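You operate a simulated robot arm through the tools that you are given. There is no shell and no other tool. Be economical: measure what you need, move in short steps, check, and stop when the job is done.

The job below is to be done with a simulated two-armed robot. You get a single attempt, and the scene is never put back.

## Task
Put the grey tube cap on the cardboard sheet. Take the green tag and put it on the top of the red cart. Pick up the white box from the bench end of the steel table with one hand, pass it to the other hand and put it on the third shelf from the bottom of the blue rack, bench end. Take the round cover on the door end of the black table and put it away on the wall end of the grey bench. Take the yellow label roll and leave it on the vice end of the brown bench. Fetch the white jack from the clear middle of the brown bench and stand it on the vice end of the brown bench. Take the test card on the clear middle of the brown bench and put it away on the door end of the steel table. Put the 40 mm steel plate from the top of the grey stand on the door end of the black table. Put the can labelled "primer" from the bench end of the black table on the white forms and the can that says "WAX" on the third shelf from the bottom of the blue rack, bench end. The order is free. Set down upright: yellow label roll, white jack, test card, can.

The check looks at the end state, three seconds after you hand in, the way a careful person would. Anything else that was tipped, shoved, dropped, spilled or broken makes it a failure. A push-on lid holds only when it is set on centred and level and pressed home; a screw cap is set on level and turned clockwise until tight. Flat cloth is picked up by pressing the open fingertips on it (5 to 10 N) and closing them slowly along it; thin cloth reads only 2 to 8 mm in the jaws.

## Robot
Two 7-joint arms with three-finger grippers on one trunk, on a base that drives. Base frame: it is fixed to the floor where the robot stands at the start and does not move with it; the origin is under the middle of the robot, x ahead of it, y to its left, z up; the surface under the hand at the start is at about z = 80. Readings come in cm, rad, newtons and seconds.
The left shoulder is at the start at [8.6, 12.6, 111], the right one opposite. With the tool pointing down near the work surface each hand reaches from about 38 to 86 cm from the robot's upright axis, wherever it stands, measured 20 degrees to its own side. Places, roughly: black can, grey can, silver can [250, -50, 100]; cardboard sheet (27x33x1 cm) [0, -340, 90]; door end of the black table [260, 30, 80]; door end of the steel table [70, 170, 80]; green tag [100, -25, 75]; grey tube cap (9x9x7 cm) [70, -10, 80]; round cover (10x10x3 cm) [250, 0, 80]; steel plate [250, -325, 75]; test card [50, -300, 75]; third shelf of the blue rack, bench end [460, -60, 100]; top of the red cart [270, 250, 80]; vice end of the brown bench [150, -320, 80]; wall end of the grey bench [-360, -330, 90]; white box (6x8x15 cm) [90, 40, 90]; white forms (13x17x1 cm) [260, -60, 80]; white jack [50, -325, 100]; yellow label roll (10x8x8 cm) [-20, -340, 90]. Payload 2.94 kg a hand.
Tool frame (each hand has its own): the origin (TCP) lies between the finger pads and is the grasp point; the fingertips stand 3 cm ahead of it; z points along the fingers, y is the line along which they close. Largest opening 12.8 cm; the body of the gripper starts 9.3 cm behind the TCP.
Orientation is that of the tool frame in the base frame, as a unit quaternion [x, y, z, w]. With the fingers straight down and closing along the base's y, the tool's x points along the base's -x, its y along +y and its z along -z.

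## Interface
- The arms move only by the tool step_arm. It takes "left_series", "right_series" or both (then of equal length, played together; a hand with none holds still); each is a list of rows, each an object (a shift or turn left out is 0, a gripper value left out holds the last) with "turn": the turn, a rotation vector about the tool's x, y, z in rad, a list of three; "travel": the shift along the tool's x, y, z in cm, a list of three; "claw": the finger opening in cm, from 0 to 12.8. In form: [{"turn": [wx, wy, wz], "travel": [dx, dy, dz], "claw": claw}, ...]. A call has 1 to 12 rows; each row shifts and turns the commanded pose from where the row before left it, along the tool's axes as they then stand. Each row takes 0.2 s and may step no farther than 5 cm and 0.15 rad from the row before; otherwise, or with a gripper value out of range, the whole call is refused. Where a pose cannot be reached the arm comes as near as it can. A force on the tool above 40 N (or 10 N above the force at the start of the call, whichever is more), or a blocked arm, ends the call early, and 0.2 s more pass. Each finger halts on what it meets, pressing with about 32 N; the grip force reading is that of the motor and also rises with nothing between the fingers. The clock runs only during rows and for 0.2 s after the last one: add rows that do not move to give the fingers time. It gives the time, the measured TCP pose, the force on the tool (base axes), the opening and the grip force at its end, in the units of the frame above (readings bear some noise), with the torque about the TCP (base axes, N m) and any sound that the robot's microphone picked up, and new pictures: "views" is both (left out), scene, wrist or none (wrist: the cameras of the hands that moved).
- Cameras (640 x 400 px; columns grow to the right, rows downward): "scene" is now at [21.89, 1.63, 127.38]; the picture's right is [0.18, -0.98, 0.00], its down [-0.54, -0.10, -0.84] and it looks along [0.82, 0.15, -0.55] (base axes); focal length 263 px, centre (320, 200). "left" rides on the left gripper at [6.9, 1.5, -12] in its tool frame; the picture's right is [-0.22, 0.98, 0.00], its down [-0.82, -0.18, -0.54] and it looks along [-0.53, -0.12, 0.84] (tool axes); focal length 251 px, centre (320, 200). "right" rides on the right gripper at [6.9, -1.5, -12] in its tool frame; the picture's right is [0.21, 0.98, 0.00], its down [-0.82, 0.18, -0.54] and it looks along [-0.53, 0.12, 0.84] (tool axes); focal length 251 px, centre (320, 200). There is no depth. A picture from a camera that has moved, and an enlarged one, comes with that camera's place and axes in the base frame and with its lens.
- lift_body(by): slides the trunk up (or, below 0, down) by that many cm; the arms and the scene camera ride with it, the base frame stays. It gives what a move gives, with no picture.
- base_move(legs): drives the robot by 1 to 6 legs, each [ahead, left, turn to the left] in cm, cm and rad, along the robot's own axes; the way and the turn of a leg run together, so that a leg with both is an arc; at most 150 cm and 3.142 rad a leg. The arms and the cameras ride along, it lands a little off, and it stops where it bumps. It gives what a move gives, and a new picture of the scene camera.
- turn_head(pan, tilt): turns the head with the scene camera to pan (to the left, within 1.396 rad either way) and tilt (down, from -0.506 to 1.204), counted from straight ahead of the robot. It gives what a move gives, and a new picture of the scene camera.
- enlarge(camera, box): a new picture of the part [left, top, right, bottom] of that camera's present view, enlarged. The clock stands still meanwhile.
- job_done(): hands the job in; it is judged then, once.

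Work in short steps. Places have to be worked out from the pictures, the camera data and where the tool is seen: move nearer, look again, correct. Check each grasp and each placing, and mend what went wrong. You have 535 turns and 360 pictures in all, those below and enlarged ones among them. Open the grippers and draw the arms clear of the work before you hand the job in, unless the task says otherwise; then end with one line.

The tools are called after "Call:" as a command line: name --argument value ..., lists and objects as JSON in quotes. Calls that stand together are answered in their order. step_arm: Moves the arms, as the interface text tells. Its arguments: {"type":"object","properties":{"left_series":{"type":"array","items":{"type":"object","properties":{"turn":{"type":"array","items":{"type":"number"}},"travel":{"type":"array","items":{"type":"number"}},"claw":{"type":"number"}}}},"right_series":{"type":"array","items":{"type":"object","properties":{"turn":{"type":"array","items":{"type":"number"}},"travel":{"type":"array","items":{"type":"number"}},"claw":{"type":"number"}}}},"views":{"type":"string","enum":["both","scene","wrist","none"]}},"required":[]} The other tools are called the same way: lift_body (by) slides the trunk up or down; base_move (legs) drives the base; turn_head (pan, tilt) turns the head that bears the scene camera; enlarge (camera, box) takes an enlarged picture of a part of a camera's view; job_done () hands the job in.

At the start:

```text
t: 0.0
left_tool_pos: [44.07, 20.87, 113.68]
left_orientation: [0.0, 1.0, 0.0, 0.001]
left_wrist_force: [0.8, 0.3, 0.5]
left_moment: [0.0, 0.05, 0.03]
left_grip_width: 12.79
left_grip_force: 0.0
right_tool_pos: [45.85, -16.68, 104.53]
right_orientation: [0.0, 1.0, 0.0, 0.001]
right_wrist_force: [0.4, -0.1, 0.6]
right_moment: [0.02, -0.01, 0.01]
right_grip_width: 12.81
right_grip_force: 0.1
trunk travel left (down, up): [-32.5, 22.2]
robot x, y, heading: [0.26, -0.0, 0.001]
head pan, tilt: [0.183, 0.578]
```

scene: 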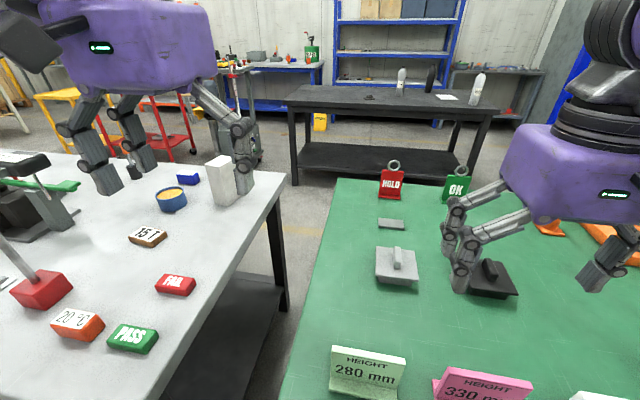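
right: 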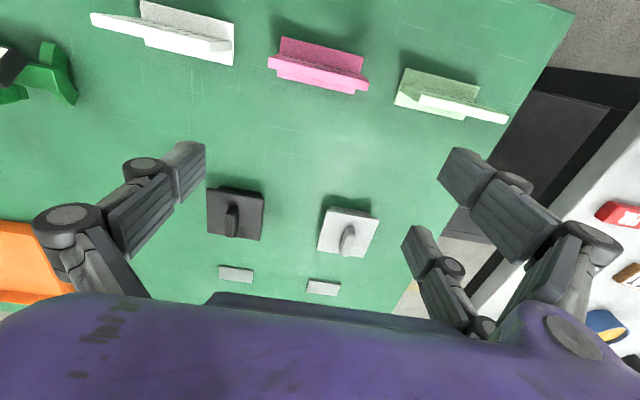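
left: 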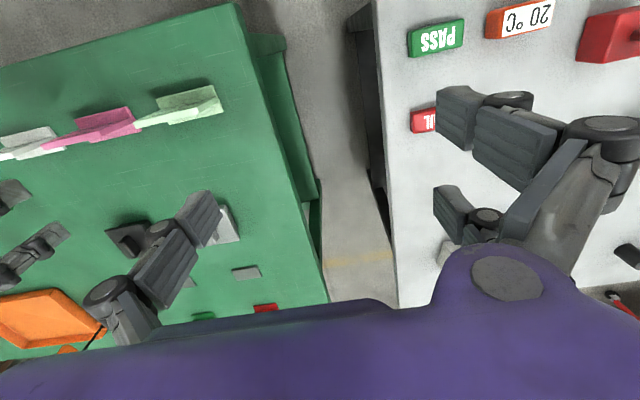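

I start by looking closer at the scene to identify the objects on the green table.

Call:
enlarge --camera "scene" --box '[320, 140, 560, 300]'

Call:
enlarge --camera "scene" --box '[220, 0, 560, 190]'

```text
2.50 times, centred on (440, 220) of scene
camera zoom: at [21.89, 1.63, 127.38], right [0.18, -0.98, 0.0], down [-0.54, -0.1, -0.84], along [0.82, 0.15, -0.55], focal length 657 px, centre (20, 150)
```

zoom: 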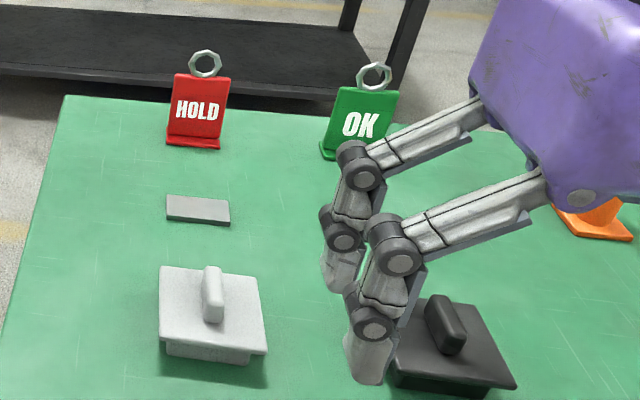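

```text
1.88 times, centred on (390, 95) of scene
camera zoom: at [21.89, 1.63, 127.38], right [0.18, -0.98, 0.0], down [-0.54, -0.1, -0.84], along [0.82, 0.15, -0.55], focal length 495 px, centre (188, 398)
```

zoom: 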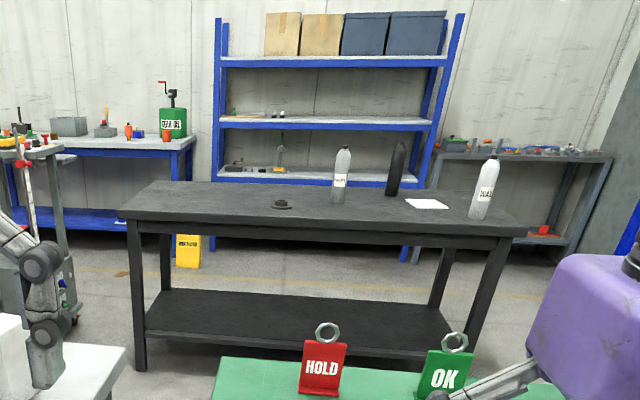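

I look around the room to plan driving: head left, ahead and right.

Call:
turn_head --pan 1.39 --tilt 0.4

Call:
turn_head --pan 0.6 --tilt 0.3

Call:
turn_head --pan -0.6 --tilt 0.3

Call:
turn_head --pan -1.39 --tilt 0.4

```text
t: 1.4
left_tool_pos: [44.08, 20.92, 113.56]
left_orientation: [-0.002, 1.0, 0.0, 0.0]
left_wrist_force: [0.1, -0.1, -0.1]
left_moment: [0.0, -0.01, -0.04]
left_grip_width: 12.76
left_grip_force: 0.1
right_tool_pos: [45.93, -16.66, 104.51]
right_orientation: [0.0, 1.0, -0.001, 0.001]
right_wrist_force: [-0.3, 0.3, -0.8]
right_moment: [0.0, 0.01, 0.01]
right_grip_width: 12.78
right_grip_force: 0.1
trunk travel left (down, up): [-32.5, 22.2]
robot x, y, heading: [0.21, 0.1, -0.007]
head pan, tilt: [1.389, 0.4]
camera scene: at [14.81, 9.12, 129.0], right [0.98, -0.18, 0.0], down [-0.07, -0.38, -0.92], along [0.17, 0.91, -0.39], focal length 263 px, centre (320, 200)
```

scene: 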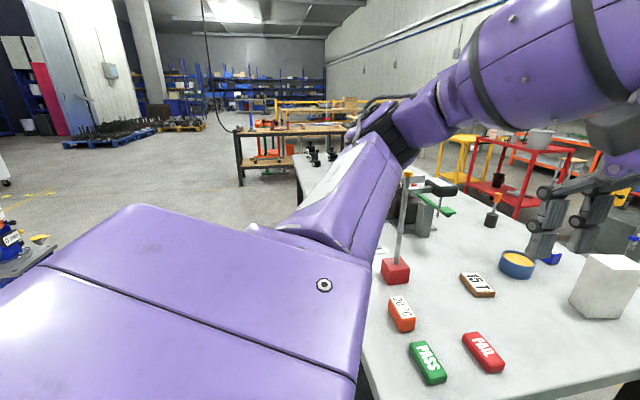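

```text
t: 2.5
left_tool_pos: [44.13, 20.84, 113.66]
left_orientation: [-0.001, 1.0, 0.0, 0.0]
left_wrist_force: [0.3, 0.7, 0.3]
left_moment: [-0.01, 0.0, 0.0]
left_grip_width: 12.8
left_grip_force: 0.0
right_tool_pos: [45.96, -16.62, 104.55]
right_orientation: [0.0, 1.0, 0.0, 0.001]
right_wrist_force: [0.5, -0.2, -0.3]
right_moment: [0.01, 0.02, 0.0]
right_grip_width: 12.81
right_grip_force: 0.0
trunk travel left (down, up): [-32.5, 22.2]
robot x, y, heading: [0.23, -0.06, -0.001]
head pan, tilt: [0.6, 0.3]
camera scene: at [20.83, 5.29, 129.93], right [0.57, -0.82, 0.0], down [-0.24, -0.17, -0.96], along [0.79, 0.54, -0.3], focal length 263 px, centre (320, 200)
```

scene: 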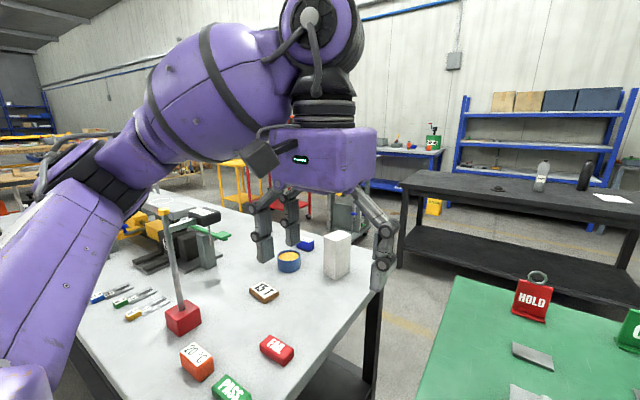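

```text
t: 3.9
left_tool_pos: [44.18, 20.89, 113.69]
left_orientation: [-0.001, 1.0, 0.0, 0.0]
left_wrist_force: [1.3, -0.4, -0.2]
left_moment: [0.01, -0.02, 0.0]
left_grip_width: 12.81
left_grip_force: 0.1
right_tool_pos: [45.74, -16.53, 104.63]
right_orientation: [0.0, 1.0, 0.0, 0.001]
right_wrist_force: [-0.3, 0.5, 0.1]
right_moment: [0.01, 0.01, -0.03]
right_grip_width: 12.81
right_grip_force: 0.0
trunk travel left (down, up): [-32.5, 22.2]
robot x, y, heading: [-0.33, 0.17, -0.003]
head pan, tilt: [-0.6, 0.3]
camera scene: at [20.84, -5.26, 129.93], right [-0.56, -0.83, 0.0], down [-0.24, 0.17, -0.96], along [0.79, -0.54, -0.3], focal length 263 px, centre (320, 200)
```

scene: 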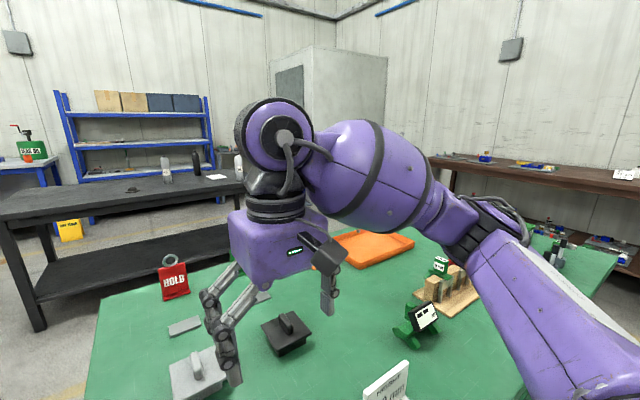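

```text
t: 5.1
left_tool_pos: [44.12, 20.84, 113.67]
left_orientation: [-0.001, 1.0, 0.0, -0.001]
left_wrist_force: [-0.8, -0.1, -0.4]
left_moment: [0.0, -0.02, -0.01]
left_grip_width: 12.82
left_grip_force: 0.0
right_tool_pos: [45.86, -16.57, 104.59]
right_orientation: [0.0, 1.0, 0.0, 0.001]
right_wrist_force: [-0.6, -0.2, -0.1]
right_moment: [0.01, 0.0, 0.01]
right_grip_width: 12.79
right_grip_force: 0.0
trunk travel left (down, up): [-32.5, 22.2]
robot x, y, heading: [-0.22, 0.04, 0.002]
head pan, tilt: [-1.389, 0.4]
camera scene: at [14.81, -9.1, 129.01], right [-0.98, -0.18, 0.0], down [-0.07, 0.38, -0.92], along [0.17, -0.91, -0.39], focal length 263 px, centre (320, 200)
```

scene: 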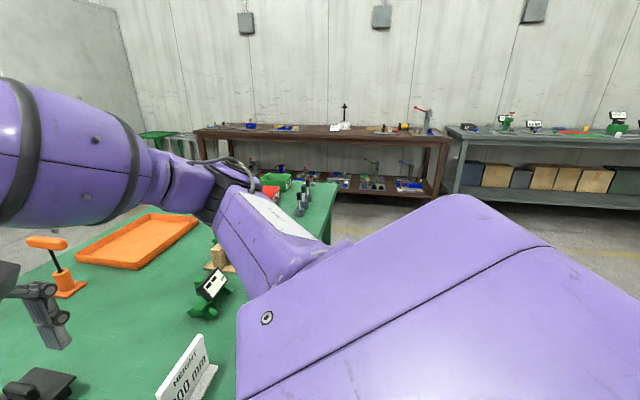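

I look straight down in front of the robot to judge the room between base and green table.

Call:
turn_head --pan 0.0 --tilt 1.1

```text
t: 6.6
left_tool_pos: [44.11, 20.88, 113.71]
left_orientation: [-0.001, 1.0, 0.001, 0.0]
left_wrist_force: [0.3, 0.1, -0.2]
left_moment: [0.01, 0.03, 0.03]
left_grip_width: 12.79
left_grip_force: 0.0
right_tool_pos: [45.81, -16.65, 104.64]
right_orientation: [0.0, 1.0, 0.0, 0.0]
right_wrist_force: [0.0, -0.1, 0.3]
right_moment: [0.02, 0.0, 0.01]
right_grip_width: 12.82
right_grip_force: 0.1
trunk travel left (down, up): [-32.5, 22.2]
robot x, y, heading: [-0.01, 0.36, -0.001]
head pan, tilt: [0.0, 1.1]
camera scene: at [19.26, -5.65, 126.01], right [-0.68, -0.73, 0.0], down [-0.49, 0.46, -0.74], along [0.54, -0.5, -0.67], focal length 263 px, centre (320, 200)
```

scene: 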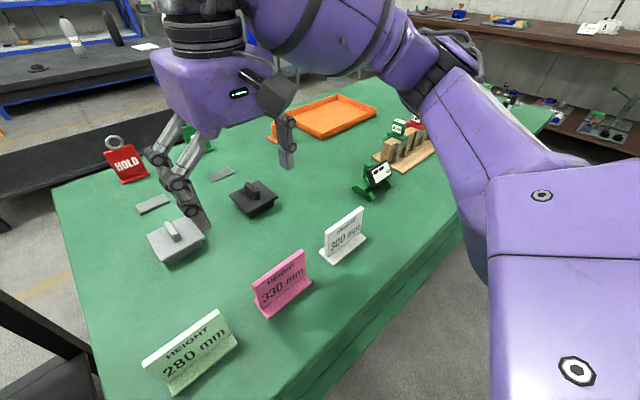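

The head was still moving when that picture was taken, so I repeat it.

Call:
turn_head --pan 0.0 --tilt 1.1

```text
t: 7.2
left_tool_pos: [44.1, 20.93, 113.63]
left_orientation: [0.0, 1.0, 0.0, 0.0]
left_wrist_force: [0.8, 0.4, 0.1]
left_moment: [-0.01, 0.0, -0.01]
left_grip_width: 12.82
left_grip_force: 0.1
right_tool_pos: [45.89, -16.59, 104.6]
right_orientation: [0.0, 1.0, 0.0, 0.001]
right_wrist_force: [-0.9, 0.8, -0.6]
right_moment: [-0.06, -0.01, 0.0]
right_grip_width: 12.8
right_grip_force: 0.0
trunk travel left (down, up): [-32.5, 22.2]
robot x, y, heading: [0.14, -0.18, -0.006]
head pan, tilt: [0.0, 1.1]
camera scene: at [19.28, -5.63, 126.0], right [-0.68, -0.74, 0.0], down [-0.5, 0.45, -0.74], along [0.55, -0.5, -0.67], focal length 263 px, centre (320, 200)
```

scene: 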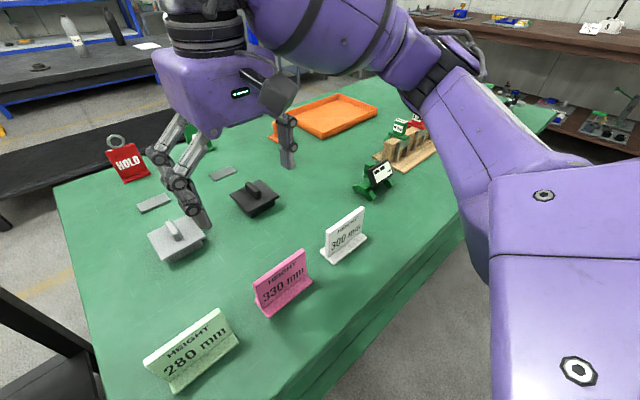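

The camera axes disagree with the head reading; I try a different head target.

Call:
turn_head --pan 0.0 --tilt 0.6

```text
t: 8.1
left_tool_pos: [44.12, 20.73, 113.68]
left_orientation: [0.0, 1.0, 0.0, -0.001]
left_wrist_force: [0.5, 0.1, 0.1]
left_moment: [-0.02, 0.03, 0.01]
left_grip_width: 12.8
left_grip_force: 0.1
right_tool_pos: [45.81, -16.68, 104.6]
right_orientation: [0.0, 1.0, 0.0, 0.0]
right_wrist_force: [0.8, 0.0, -0.5]
right_moment: [0.0, 0.02, -0.01]
right_grip_width: 12.78
right_grip_force: 0.1
trunk travel left (down, up): [-32.5, 22.2]
robot x, y, heading: [-0.39, 0.26, 0.005]
head pan, tilt: [0.0, 0.6]
camera scene: at [21.95, -0.02, 127.18], right [0.0, -1.0, 0.0], down [-0.57, 0.0, -0.82], along [0.82, 0.0, -0.57], focal length 263 px, centre (320, 200)
```

scene: 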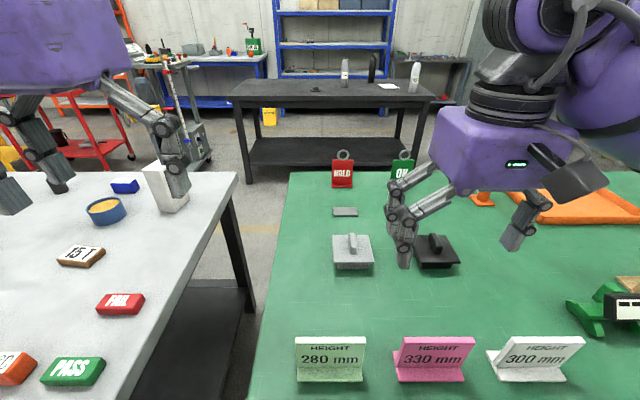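

The grey tube cap stands at about (71, -8). I move the right hand above it and open enough, keeping well above.

Call:
step_arm --right_series '[{"travel": [-4.2, 1.5, 1.2]}, {"travel": [-4.2, 1.5, 1.2]}, {"travel": [-4.2, 1.5, 1.2]}, {"travel": [-4.2, 1.5, 1.2]}, {"travel": [-4.2, 1.5, 1.2]}, {"travel": [-4.0, 1.5, 1.2], "claw": 6}, {}]'

```text
t: 9.7
left_tool_pos: [44.22, 20.65, 113.64]
left_orientation: [-0.001, 1.0, 0.0, 0.0]
left_wrist_force: [0.0, -0.4, 0.4]
left_moment: [0.02, 0.0, -0.01]
left_grip_width: 12.81
left_grip_force: 0.0
right_tool_pos: [70.97, -7.6, 97.4]
right_orientation: [0.0, 1.0, 0.0, 0.001]
right_wrist_force: [-0.1, 0.2, -0.3]
right_moment: [0.04, -0.01, 0.01]
right_grip_width: 5.98
right_grip_force: 0.1
trunk travel left (down, up): [-32.5, 22.2]
robot x, y, heading: [0.19, 0.22, 0.0]
head pan, tilt: [0.0, 0.6]
camera scene: at [21.91, -0.06, 127.19], right [0.0, -1.0, 0.0], down [-0.56, 0.0, -0.83], along [0.83, 0.0, -0.56], focal length 263 px, centre (320, 200)
camera right: at [63.99, -9.11, 109.36], right [-0.21, 0.98, 0.0], down [0.82, 0.18, 0.54], along [0.53, 0.12, -0.84], focal length 251 px, centre (320, 200)
```

scene: 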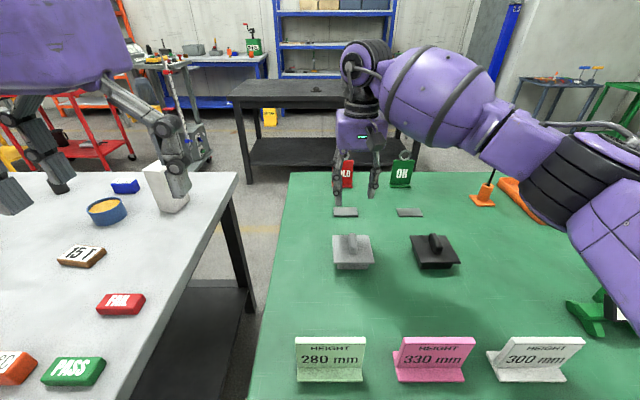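
right: 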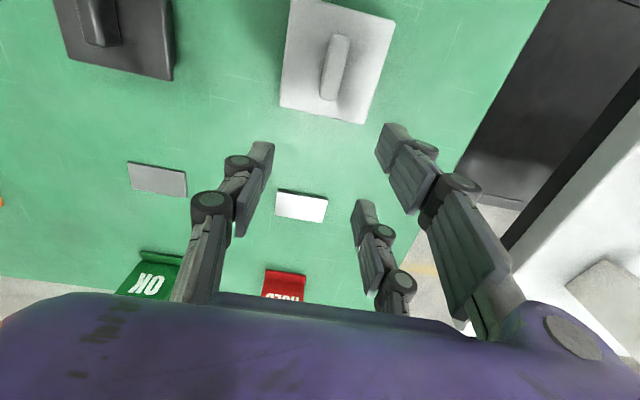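

From the wrist view the cap's handle centre works out near (65.9, -7.4), top at about z 86. I move back over it and descend partway, then look.

Call:
step_arm --right_series '[{"travel": [2.55, 0.1, 0]}, {"travel": [2.55, 0.1, 0]}, {"travel": [0, 0, 4]}, {"travel": [0, 0, 4]}, {}]'

```text
t: 10.9
left_tool_pos: [44.22, 20.96, 113.65]
left_orientation: [-0.001, 1.0, 0.0, 0.0]
left_wrist_force: [0.0, 0.6, 0.0]
left_moment: [0.01, -0.02, -0.01]
left_grip_width: 12.78
left_grip_force: 0.0
right_tool_pos: [65.61, -7.43, 89.45]
right_orientation: [0.001, 1.0, 0.0, 0.002]
right_wrist_force: [-0.1, -0.3, -0.1]
right_moment: [-0.01, -0.05, -0.02]
right_grip_width: 6.01
right_grip_force: 0.2
trunk travel left (down, up): [-32.5, 22.2]
robot x, y, heading: [0.21, -0.11, -0.001]
head pan, tilt: [0.0, 0.6]
camera scene: at [21.95, 0.03, 127.19], right [0.0, -1.0, 0.0], down [-0.56, 0.0, -0.83], along [0.83, 0.0, -0.56], focal length 263 px, centre (320, 200)
camera right: at [58.69, -8.9, 101.36], right [-0.21, 0.98, 0.0], down [0.82, 0.18, 0.54], along [0.53, 0.12, -0.84], focal length 251 px, centre (320, 200)
```

scene: 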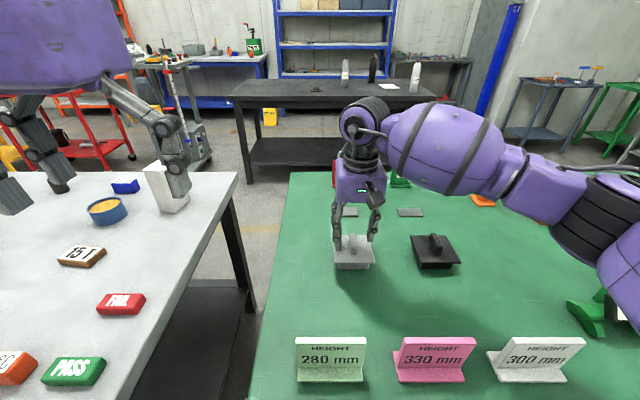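
right: 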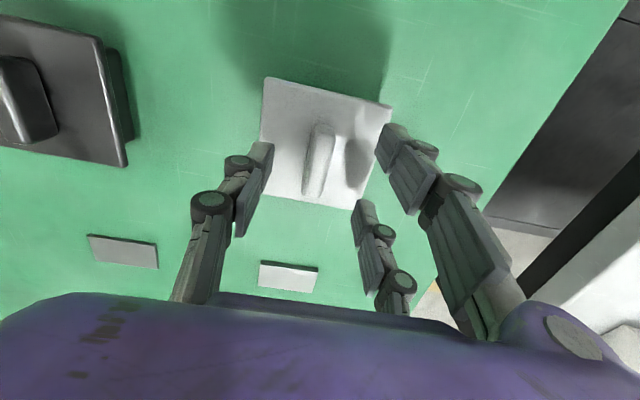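

The handle sits centred between the fingers. I descend 3.5 cm and close.

Call:
step_arm --right_series '[{"travel": [0, 0, 1.5]}, {"travel": [0, 0, 1.2]}, {"travel": [0, 0, 0.8]}, {}, {"claw": 3}, {"claw": 0.5}, {}, {}]'

```text
t: 12.3
left_tool_pos: [44.07, 20.9, 113.58]
left_orientation: [-0.001, 1.0, 0.0, 0.001]
left_wrist_force: [0.2, 0.1, 0.4]
left_moment: [0.04, 0.04, 0.0]
left_grip_width: 12.78
left_grip_force: 0.1
right_tool_pos: [65.93, -7.36, 86.44]
right_orientation: [0.001, 1.0, 0.003, 0.005]
right_wrist_force: [-5.6, -0.2, 16.8]
right_moment: [-0.1, 0.97, 0.08]
right_grip_width: 1.56
right_grip_force: 31.1
trunk travel left (down, up): [-32.5, 22.2]
robot x, y, heading: [-0.24, 0.06, -0.001]
head pan, tilt: [0.0, 0.6]
stopped in row 6 (right hand): the force on the tool passed its limit at 44 N (the readings are from after the stop); the commanded pose is now the measured one
camera scene: at [21.88, -0.02, 127.18], right [0.0, -1.0, 0.0], down [-0.56, 0.0, -0.83], along [0.83, 0.0, -0.56], focal length 263 px, centre (320, 200)
camera right: at [58.87, -8.83, 98.35], right [-0.21, 0.98, 0.0], down [0.82, 0.18, 0.55], along [0.54, 0.12, -0.84], focal length 251 px, centre (320, 200)
```

scene: 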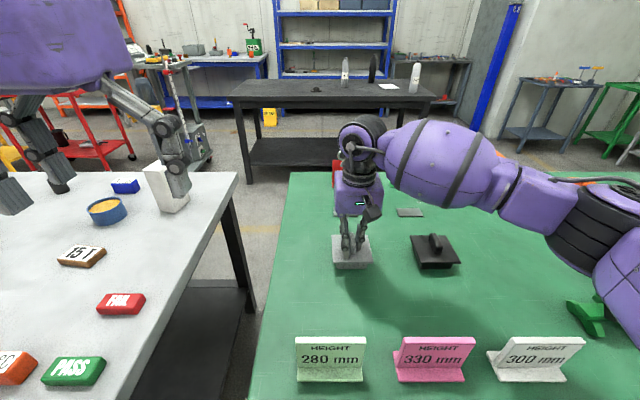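
right: 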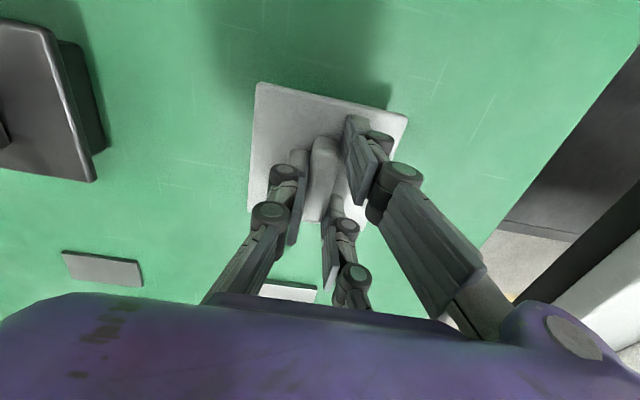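

The fingertips touched the slab and the handle is gripped (1.56 cm). I lift and check.

Call:
step_arm --right_series '[{"travel": [0, 0, -0.5], "claw": 0.5}, {"travel": [0, 0, -2]}, {"travel": [0, 0, -4]}, {"travel": [0, 0, -4]}, {}]'

```text
t: 13.5
left_tool_pos: [44.2, 20.83, 113.68]
left_orientation: [0.0, 1.0, 0.0, 0.0]
left_wrist_force: [0.6, 0.5, 0.4]
left_moment: [0.0, 0.02, -0.01]
left_grip_width: 12.8
left_grip_force: 0.1
right_tool_pos: [65.82, -7.68, 96.83]
right_orientation: [0.0, 1.0, 0.002, 0.004]
right_wrist_force: [0.7, 1.4, -1.6]
right_moment: [0.0, -0.01, -0.01]
right_grip_width: 1.53
right_grip_force: 31.4
trunk travel left (down, up): [-32.5, 22.2]
robot x, y, heading: [0.04, -0.04, -0.0]
head pan, tilt: [0.0, 0.6]
camera scene: at [22.01, 0.01, 127.17], right [0.0, -1.0, 0.0], down [-0.57, 0.0, -0.82], along [0.82, 0.0, -0.57], focal length 263 px, centre (320, 200)
camera right: at [58.84, -9.03, 108.67], right [-0.21, 0.98, 0.0], down [0.82, 0.18, 0.55], along [0.53, 0.12, -0.84], focal length 251 px, centre (320, 200)
```

scene: 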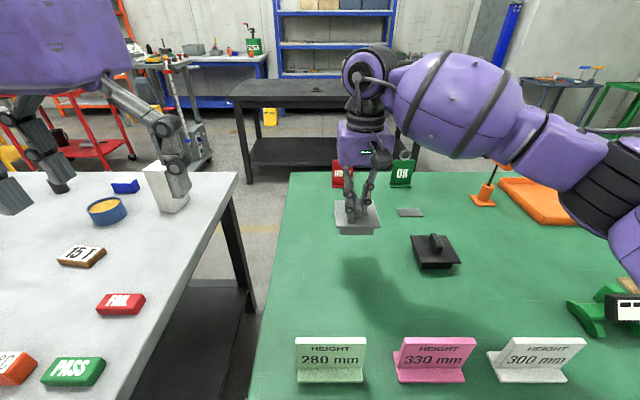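
right: 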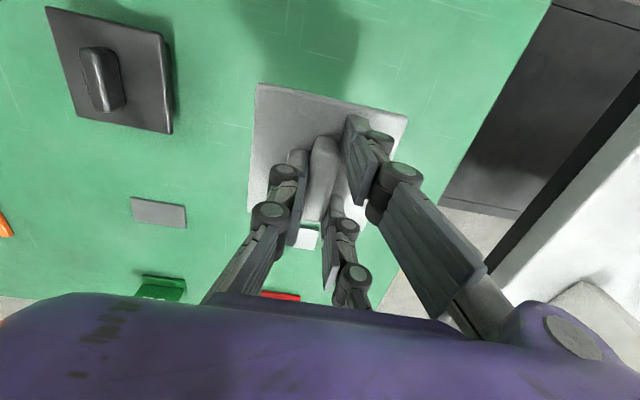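

Cap held. I raise it and draw the arm in before driving.

Call:
step_arm --right_series '[{"travel": [2, 0, -4.5]}, {"travel": [4, -1.5, -2]}, {"travel": [4.5, -2, 0]}, {"travel": [4.5, -2, 0]}, {"travel": [4.5, -2, 0]}, {}]' --views "none"

Call:
base_move --legs '[[-25, 0, 0], [0, 0, -1.571]]'

```text
t: 14.9
left_tool_pos: [44.23, 20.91, 113.64]
left_orientation: [-0.001, 1.0, -0.001, 0.0]
left_wrist_force: [1.1, 0.5, -0.4]
left_moment: [-0.01, -0.03, 0.01]
left_grip_width: 12.81
left_grip_force: 0.2
right_tool_pos: [46.76, -14.69, 103.08]
right_orientation: [0.001, 1.0, 0.001, 0.004]
right_wrist_force: [0.2, 0.6, -1.7]
right_moment: [-0.03, 0.02, -0.01]
right_grip_width: 1.53
right_grip_force: 32.6
trunk travel left (down, up): [-32.5, 22.2]
robot x, y, heading: [-0.57, -0.05, -0.001]
head pan, tilt: [0.0, 0.6]
```

```text
t: 20.6
left_tool_pos: [-4.21, -44.48, 113.59]
left_orientation: [0.711, 0.703, 0.0, 0.0]
left_wrist_force: [-0.4, 0.2, 0.2]
left_moment: [0.0, -0.02, 0.04]
left_grip_width: 12.79
left_grip_force: 0.0
right_tool_pos: [-39.83, -46.57, 102.97]
right_orientation: [0.711, 0.703, -0.001, 0.003]
right_wrist_force: [-0.1, -0.5, -0.9]
right_moment: [0.03, 0.0, -0.01]
right_grip_width: 1.53
right_grip_force: 31.8
trunk travel left (down, up): [-32.5, 22.2]
robot x, y, heading: [-24.2, 0.06, -1.584]
head pan, tilt: [0.0, 0.6]
camera scene: at [-24.6, -21.85, 127.18], right [-1.0, 0.01, 0.0], down [0.01, 0.56, -0.83], along [-0.01, -0.82, -0.56], focal length 263 px, centre (320, 200)
```

scene: 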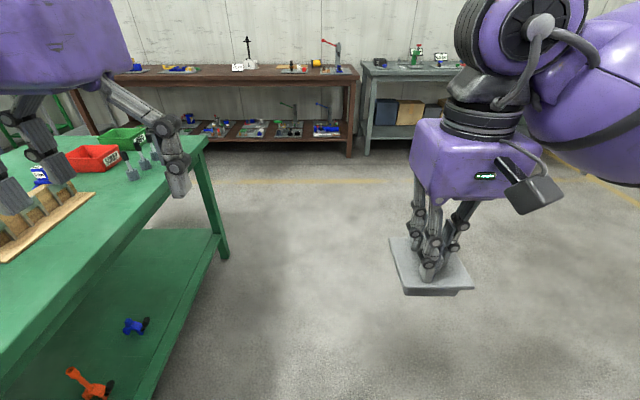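

Clear floor ahead to the brown bench. I drive toward it.

Call:
base_move --legs '[[150, 0, 0.013], [70, 30, 0]]'

```text
t: 31.8
left_tool_pos: [30.0, -265.43, 113.64]
left_orientation: [0.699, 0.715, 0.0, -0.001]
left_wrist_force: [0.1, -0.4, 0.1]
left_moment: [0.01, 0.0, 0.0]
left_grip_width: 12.8
left_grip_force: 0.1
right_tool_pos: [-5.72, -268.8, 102.98]
right_orientation: [0.7, 0.714, -0.001, 0.004]
right_wrist_force: [0.3, 0.2, -0.4]
right_moment: [0.04, 0.01, 0.0]
right_grip_width: 1.53
right_grip_force: 32.0
trunk travel left (down, up): [-32.5, 22.2]
robot x, y, heading: [7.83, -221.66, -1.553]
head pan, tilt: [0.0, 0.6]
camera scene: at [8.72, -243.57, 127.18], right [-1.0, -0.02, 0.0], down [-0.01, 0.56, -0.82], along [0.02, -0.82, -0.57], focal length 263 px, centre (320, 200)
```

scene: 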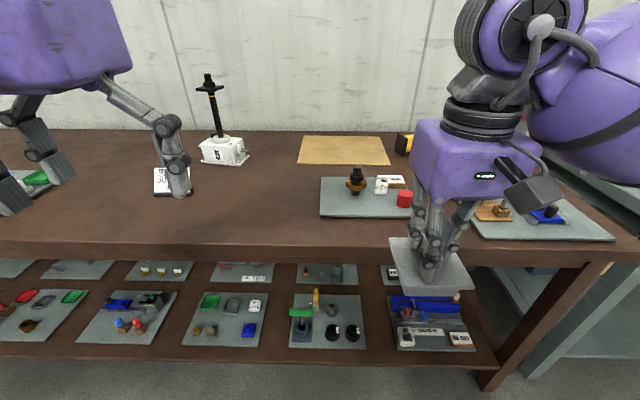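

Cardboard lies near (1, -342), bench front edge near y -288. I advance 30 cm and straighten heading.

Call:
base_move --legs '[[31, 0, -0.018]]'

```text
t: 33.9
left_tool_pos: [29.95, -296.48, 113.73]
left_orientation: [0.703, 0.711, 0.0, 0.001]
left_wrist_force: [0.2, -0.1, -0.5]
left_moment: [0.01, 0.01, 0.01]
left_grip_width: 12.81
left_grip_force: 0.0
right_tool_pos: [-5.8, -299.4, 103.09]
right_orientation: [0.704, 0.71, -0.002, 0.004]
right_wrist_force: [0.6, -0.2, -0.8]
right_moment: [0.03, 0.02, -0.01]
right_grip_width: 1.55
right_grip_force: 32.6
trunk travel left (down, up): [-32.5, 22.2]
robot x, y, heading: [8.62, -252.46, -1.562]
head pan, tilt: [0.0, 0.6]
camera scene: at [8.94, -274.42, 127.18], right [-1.0, -0.01, 0.0], down [-0.01, 0.57, -0.82], along [0.01, -0.82, -0.57], focal length 263 px, centre (320, 200)
```

scene: 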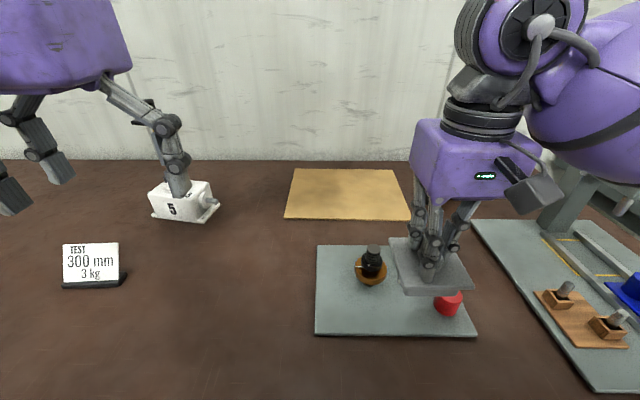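

Triangulated: bench top z≈85, cardboard centre (2.5, -340). I raise the cap to clear the small pot, then move it over the cardboard.

Call:
step_arm --right_series '[{"travel": [0, 0, -4.5]}, {"travel": [-4.2, 0.8, 0]}, {"travel": [-4.2, 0.8, 0]}, {"travel": [-4.2, 0.8, 0]}, {"travel": [-4.2, 0.8, 0]}, {"travel": [-4.2, 0.8, 0]}, {"travel": [-4.2, 0.8, 0]}, {"travel": [-4.2, 0.8, 0]}, {"travel": [-4.2, 0.8, 0]}, {"travel": [-3, 0.4, 3]}, {"travel": [0, 0, 3]}, {}]'

```text
t: 36.5
left_tool_pos: [29.89, -296.48, 113.75]
left_orientation: [0.703, 0.711, -0.001, 0.0]
left_wrist_force: [-0.9, 0.2, -0.2]
left_moment: [-0.03, -0.01, -0.01]
left_grip_width: 12.81
left_grip_force: 0.1
right_tool_pos: [0.34, -332.93, 101.78]
right_orientation: [0.704, 0.71, -0.001, 0.004]
right_wrist_force: [-0.3, 0.4, -1.0]
right_moment: [-0.01, -0.04, -0.01]
right_grip_width: 1.55
right_grip_force: 31.8
right hand out of reach, approached as far as the arm can: row 9, 10
trunk travel left (down, up): [-32.5, 22.2]
robot x, y, heading: [8.42, -252.41, -1.562]
head pan, tilt: [0.0, 0.6]
camera scene: at [8.87, -274.35, 127.19], right [-1.0, -0.01, 0.0], down [-0.01, 0.56, -0.83], along [0.01, -0.83, -0.56], focal length 263 px, centre (320, 200)
camera right: at [-1.28, -325.78, 113.68], right [0.97, 0.22, 0.0], down [0.18, -0.82, 0.55], along [0.12, -0.53, -0.84], focal length 251 px, centre (320, 200)
```

scene: 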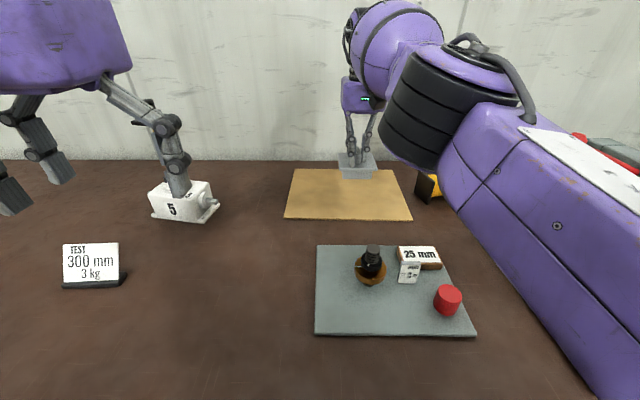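
right: 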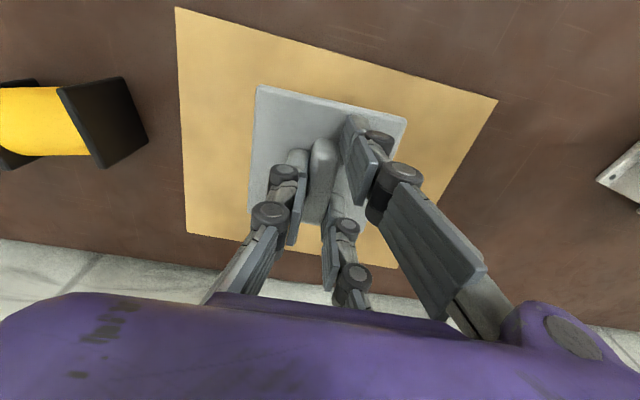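

The arm is at its reach limit; the bench is still 32 cm ahead of the axis (I started 27 cm from a table), so I roll forward 4 cm.

Call:
base_move --legs '[[4.5, 0, -0.009]]'

Call:
step_arm --right_series '[{"travel": [0, 0, 3]}, {"travel": [0, 0, 3]}, {}]'

```text
t: 37.4
left_tool_pos: [29.56, -301.09, 113.61]
left_orientation: [0.706, 0.708, -0.001, 0.0]
left_wrist_force: [0.6, -0.2, 0.1]
left_moment: [0.03, -0.01, 0.02]
left_grip_width: 12.78
left_grip_force: 0.1
right_tool_pos: [-0.3, -337.22, 101.9]
right_orientation: [0.707, 0.707, 0.0, 0.003]
right_wrist_force: [0.5, -0.1, -3.0]
right_moment: [0.02, 0.0, -0.04]
right_grip_width: 1.55
right_grip_force: 31.9
trunk travel left (down, up): [-32.5, 22.2]
robot x, y, heading: [8.54, -256.91, -1.57]
head pan, tilt: [0.0, 0.6]
camera scene: at [8.78, -278.79, 127.19], right [-1.0, 0.0, 0.0], down [0.0, 0.56, -0.83], along [0.0, -0.83, -0.56], focal length 263 px, centre (320, 200)
```

scene: 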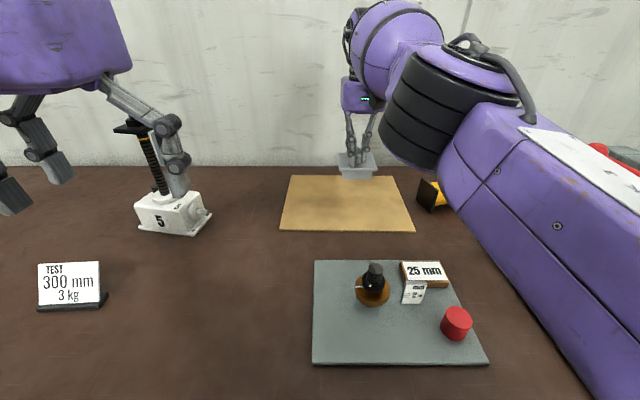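

```text
t: 38.2
left_tool_pos: [29.55, -300.96, 113.62]
left_orientation: [0.706, 0.708, 0.0, 0.001]
left_wrist_force: [-0.5, 0.4, -0.3]
left_moment: [-0.03, -0.03, -0.03]
left_grip_width: 12.82
left_grip_force: 0.0
right_tool_pos: [-0.11, -337.91, 97.02]
right_orientation: [0.707, 0.708, 0.0, 0.003]
right_wrist_force: [-0.8, -1.0, -0.1]
right_moment: [0.03, 0.0, -0.01]
right_grip_width: 1.55
right_grip_force: 32.0
right hand out of reach, approached as far as the arm can: row 1, 2
trunk travel left (down, up): [-32.5, 22.2]
robot x, y, heading: [8.71, -256.78, -1.569]
head pan, tilt: [0.0, 0.6]
camera scene: at [8.78, -278.75, 127.19], right [-1.0, 0.0, 0.0], down [0.0, 0.56, -0.83], along [0.0, -0.83, -0.56], focal length 263 px, centre (320, 200)
camera right: at [-1.7, -330.75, 109.08], right [0.98, 0.22, 0.0], down [0.18, -0.82, 0.55], along [0.12, -0.53, -0.84], focal length 251 px, centre (320, 200)
```

scene: 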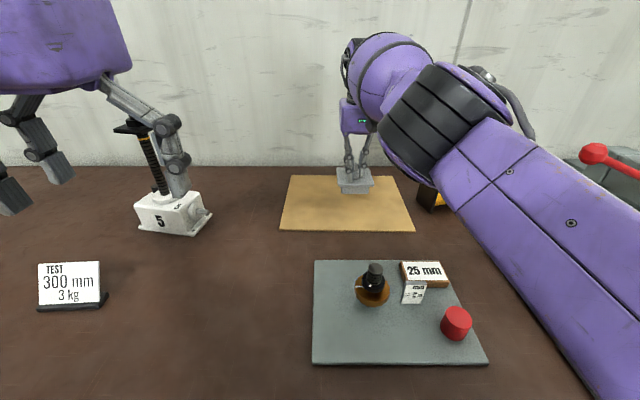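
right: 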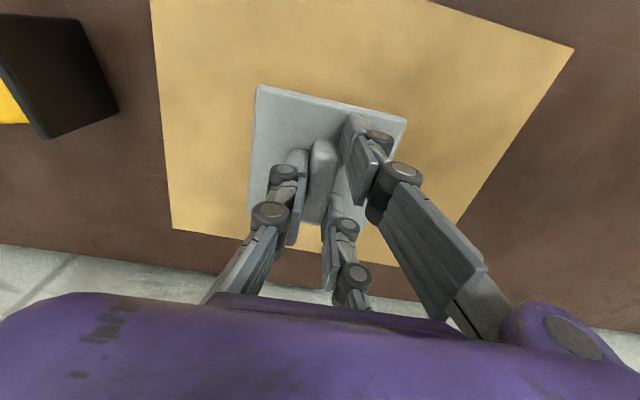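

Over the cardboard. I draw back 2 cm and lower gently until contact.

Call:
step_arm --right_series '[{"travel": [2.5, 0, 1]}, {"travel": [0, 0, 1]}, {"travel": [0, 0, 0.7]}, {"travel": [0, 0, 0.5]}, {}]' --views "wrist"

```text
t: 39.4
left_tool_pos: [29.47, -301.19, 113.58]
left_orientation: [0.706, 0.708, 0.0, 0.0]
left_wrist_force: [0.1, -0.1, 0.4]
left_moment: [-0.02, -0.01, 0.0]
left_grip_width: 12.81
left_grip_force: 0.0
right_tool_pos: [-0.2, -337.99, 95.18]
right_orientation: [0.707, 0.707, -0.001, 0.003]
right_wrist_force: [0.8, 0.2, -0.3]
right_moment: [0.0, -0.04, 0.02]
right_grip_width: 1.57
right_grip_force: 32.0
right hand out of reach, approached as far as the arm can: row 1, 3
trunk travel left (down, up): [-32.5, 22.2]
robot x, y, heading: [8.52, -256.81, -1.571]
head pan, tilt: [0.0, 0.6]
camera right: at [-1.71, -331.03, 106.91], right [0.98, 0.21, 0.0], down [0.18, -0.82, 0.55], along [0.12, -0.53, -0.84], focal length 251 px, centre (320, 200)
```

right: 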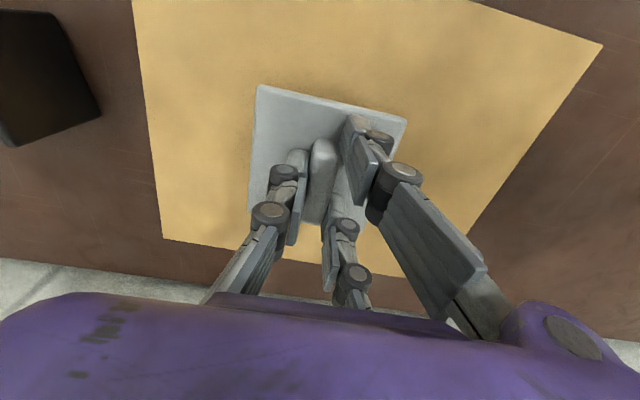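

Call:
step_arm --right_series '[{"travel": [3, 0, 0]}, {"travel": [1.5, 0, 0.8]}, {"travel": [0, 0, 0.7]}, {"travel": [0, 0, 0.5]}, {}]' --views "wrist"

```text
t: 40.6
left_tool_pos: [29.43, -301.19, 113.56]
left_orientation: [0.707, 0.708, 0.0, 0.0]
left_wrist_force: [-0.1, 0.9, -0.8]
left_moment: [-0.03, 0.0, 0.0]
left_grip_width: 12.8
left_grip_force: 0.1
right_tool_pos: [-0.38, -338.3, 93.41]
right_orientation: [0.706, 0.708, -0.001, 0.003]
right_wrist_force: [-0.1, 0.4, 0.0]
right_moment: [0.01, -0.04, 0.03]
right_grip_width: 1.55
right_grip_force: 31.8
right hand out of reach, approached as far as the arm can: row 1, 2
trunk travel left (down, up): [-32.5, 22.2]
robot x, y, heading: [8.54, -257.02, -1.571]
head pan, tilt: [0.0, 0.6]
camera right: at [-1.9, -331.16, 105.41], right [0.98, 0.21, 0.0], down [0.18, -0.82, 0.55], along [0.12, -0.53, -0.84], focal length 251 px, centre (320, 200)
```

right: 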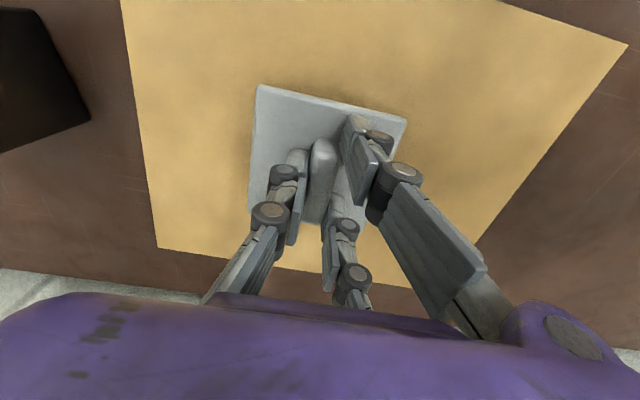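

Call:
step_arm --right_series '[{"travel": [3, 0, 0]}, {"travel": [1, 0, 0.2]}, {"travel": [0, 0, 0.5]}, {}]' --views "wrist"

```text
t: 41.6
left_tool_pos: [29.6, -301.19, 113.69]
left_orientation: [0.707, 0.708, -0.001, 0.0]
left_wrist_force: [-0.2, 0.2, -0.3]
left_moment: [0.01, -0.02, 0.0]
left_grip_width: 12.81
left_grip_force: 0.1
right_tool_pos: [-0.34, -338.17, 93.13]
right_orientation: [0.707, 0.707, -0.001, 0.003]
right_wrist_force: [-0.4, -0.1, -1.0]
right_moment: [0.0, 0.02, 0.01]
right_grip_width: 1.54
right_grip_force: 32.2
right hand out of reach, approached as far as the arm can: row 1, 2
trunk travel left (down, up): [-32.5, 22.2]
robot x, y, heading: [8.7, -257.09, -1.569]
head pan, tilt: [0.0, 0.6]
camera right: at [-1.87, -331.19, 104.92], right [0.98, 0.21, 0.0], down [0.18, -0.82, 0.55], along [0.12, -0.53, -0.84], focal length 251 px, centre (320, 200)
```

right: 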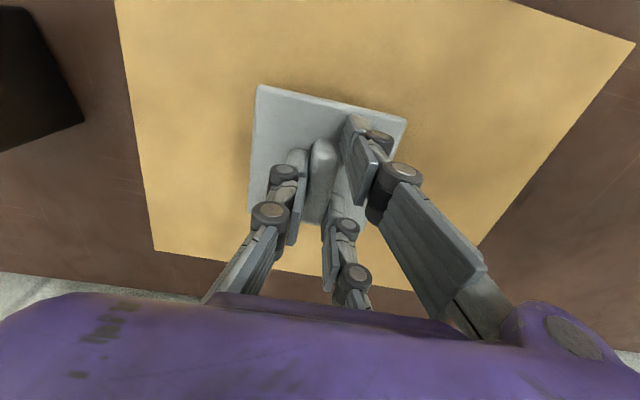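

The position (-0.3, -338.2) is near the sheet's centre, so it is fine as is. I lower a little more until contact.

Call:
step_arm --right_series '[{"travel": [0, 0, 0.4]}, {"travel": [0, 0, 0.4]}, {}]' --views "none"

```text
t: 42.4
left_tool_pos: [29.59, -301.18, 113.66]
left_orientation: [0.707, 0.707, 0.0, 0.0]
left_wrist_force: [-0.2, 0.3, 0.7]
left_moment: [0.07, 0.03, -0.03]
left_grip_width: 12.8
left_grip_force: 0.1
right_tool_pos: [-0.33, -338.32, 92.22]
right_orientation: [0.707, 0.707, 0.0, 0.002]
right_wrist_force: [-0.1, -0.2, -1.0]
right_moment: [-0.01, -0.02, 0.03]
right_grip_width: 1.54
right_grip_force: 31.9
trunk travel left (down, up): [-32.5, 22.2]
robot x, y, heading: [8.46, -256.79, -1.568]
head pan, tilt: [0.0, 0.6]
```

Call:
step_arm --right_series '[{"travel": [0, 0, 0.3]}, {"travel": [0, 0, 0.3]}, {"travel": [0, 0, 0.3]}, {}]' --views "wrist"

```text
t: 43.4
left_tool_pos: [29.56, -300.74, 113.9]
left_orientation: [0.706, 0.708, -0.001, 0.001]
left_wrist_force: [-1.0, 0.3, -0.4]
left_moment: [0.0, -0.06, 0.0]
left_grip_width: 12.79
left_grip_force: 0.0
right_tool_pos: [-0.25, -338.29, 91.98]
right_orientation: [0.707, 0.707, -0.003, 0.006]
right_wrist_force: [-3.7, -4.7, 37.6]
right_moment: [0.83, 0.08, 0.08]
right_grip_width: 1.57
right_grip_force: 31.7
trunk travel left (down, up): [-32.5, 22.2]
robot x, y, heading: [8.11, -256.93, -1.567]
head pan, tilt: [0.0, 0.6]
camera right: at [-1.83, -331.03, 103.86], right [0.98, 0.21, 0.0], down [0.18, -0.81, 0.55], along [0.12, -0.54, -0.83], focal length 251 px, centre (320, 200)
```

right: 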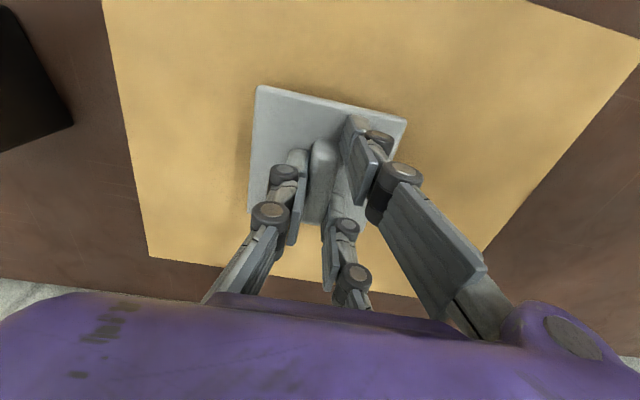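

Contact (37 N). I ease off, release and lift.

Call:
step_arm --right_series '[{"travel": [0, 0, -0.5]}, {"claw": 3.5}, {}, {"travel": [0, 0, -3]}, {"travel": [0, 0, -4]}, {"travel": [0, 0, -4]}, {}]'

```text
t: 45.0
left_tool_pos: [29.52, -301.16, 113.49]
left_orientation: [0.706, 0.708, 0.0, 0.0]
left_wrist_force: [-1.0, -0.1, 0.3]
left_moment: [0.01, 0.03, 0.02]
left_grip_width: 12.81
left_grip_force: 0.1
right_tool_pos: [-0.73, -337.13, 102.69]
right_orientation: [0.708, 0.706, -0.001, 0.003]
right_wrist_force: [-1.2, -0.5, -0.4]
right_moment: [-0.01, 0.02, -0.01]
right_grip_width: 3.48
right_grip_force: 0.1
right hand out of reach, approached as far as the arm can: row 6
trunk travel left (down, up): [-32.5, 22.2]
robot x, y, heading: [8.67, -257.16, -1.573]
head pan, tilt: [0.0, 0.6]
camera scene: at [8.76, -278.85, 127.17], right [-1.0, 0.0, 0.0], down [0.0, 0.57, -0.82], along [0.0, -0.82, -0.57], focal length 263 px, centre (320, 200)
camera right: at [-2.34, -330.12, 114.61], right [0.98, 0.21, 0.0], down [0.18, -0.82, 0.55], along [0.12, -0.53, -0.84], focal length 251 px, centre (320, 200)
```

scene: 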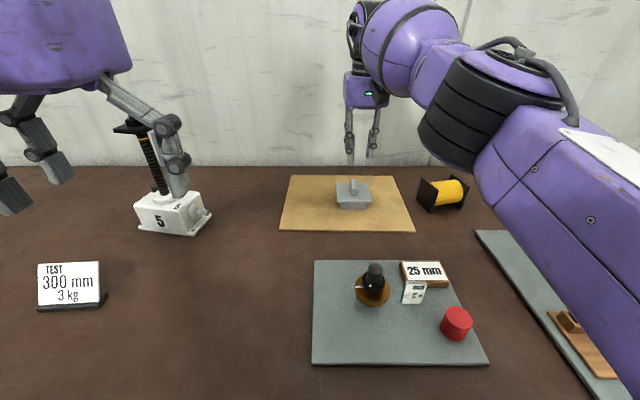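
right: 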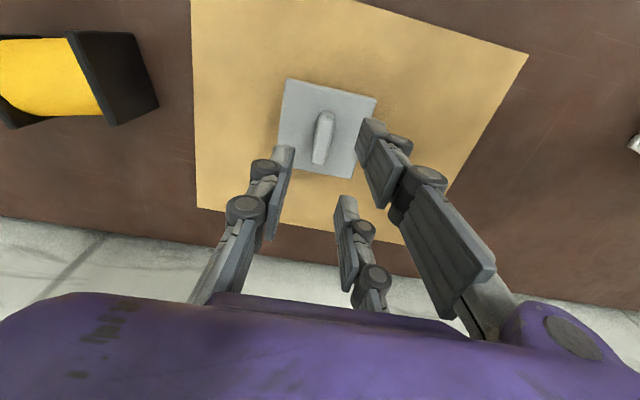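

The cap sits well on the cardboard. Next the yellow roll at about (-25, -338): I shift the robot right by 20 cm with the hand raised.

Call:
step_arm --right_series '[{"travel": [2, 0, -3], "claw": 12.8}, {"travel": [2, 0, -2]}, {}]' --views "none"

Call:
base_move --legs '[[0, -20, 0]]'

Call:
step_arm --right_series '[{}]' --views "wrist"

```text
t: 45.8
left_tool_pos: [29.49, -301.12, 113.55]
left_orientation: [0.706, 0.708, 0.0, -0.001]
left_wrist_force: [0.8, -0.7, 0.0]
left_moment: [0.02, 0.01, 0.04]
left_grip_width: 12.8
left_grip_force: 0.1
right_tool_pos: [-0.83, -333.3, 107.66]
right_orientation: [0.707, 0.707, -0.001, 0.003]
right_wrist_force: [-0.3, -0.2, -0.4]
right_moment: [0.03, -0.01, 0.01]
right_grip_width: 12.79
right_grip_force: 0.1
trunk travel left (down, up): [-32.5, 22.2]
robot x, y, heading: [8.77, -256.9, -1.566]
head pan, tilt: [0.0, 0.6]
```

```text
t: 48.2
left_tool_pos: [9.88, -301.03, 113.68]
left_orientation: [0.705, 0.709, 0.0, -0.001]
left_wrist_force: [-0.8, -0.4, -0.3]
left_moment: [0.0, 0.03, -0.01]
left_grip_width: 12.8
left_grip_force: 0.1
right_tool_pos: [-20.26, -333.26, 107.8]
right_orientation: [0.705, 0.709, -0.002, 0.003]
right_wrist_force: [0.3, 0.7, -0.2]
right_moment: [0.03, 0.01, 0.0]
right_grip_width: 12.8
right_grip_force: 0.1
trunk travel left (down, up): [-32.5, 22.2]
robot x, y, heading: [-11.13, -256.82, -1.566]
head pan, tilt: [0.0, 0.6]
camera scene: at [-10.97, -278.87, 127.18], right [-1.0, -0.01, 0.0], down [0.0, 0.56, -0.83], along [0.01, -0.83, -0.56], focal length 263 px, centre (320, 200)
```

scene: 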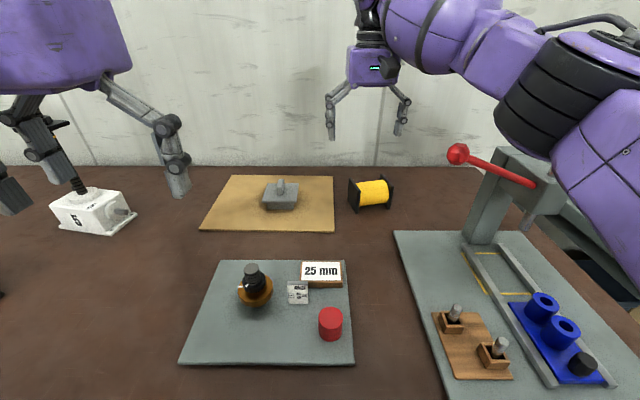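

```text
t: 48.6
left_tool_pos: [9.96, -301.15, 113.63]
left_orientation: [0.704, 0.71, -0.002, 0.0]
left_wrist_force: [0.4, -1.3, 0.7]
left_moment: [0.0, 0.02, 0.01]
left_grip_width: 12.8
left_grip_force: 0.1
right_tool_pos: [-20.21, -333.42, 107.8]
right_orientation: [0.705, 0.709, 0.0, 0.003]
right_wrist_force: [-0.2, -0.4, 0.0]
right_moment: [0.0, -0.01, 0.0]
right_grip_width: 12.78
right_grip_force: 0.1
trunk travel left (down, up): [-32.5, 22.2]
robot x, y, heading: [-11.03, -256.91, -1.567]
head pan, tilt: [0.0, 0.6]
camera right: at [-21.81, -326.33, 119.68], right [0.98, 0.22, 0.0], down [0.18, -0.82, 0.55], along [0.12, -0.53, -0.84], focal length 251 px, centre (320, 200)
```

right: 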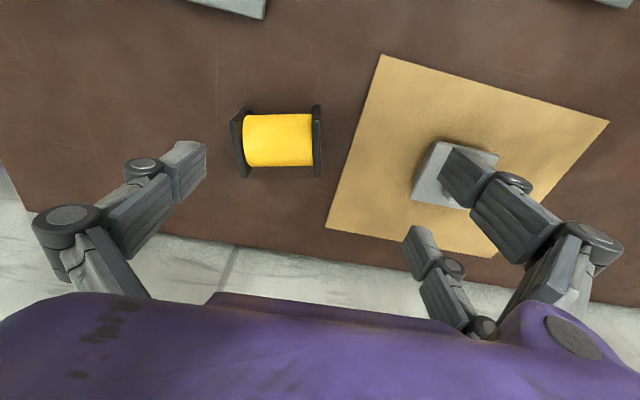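

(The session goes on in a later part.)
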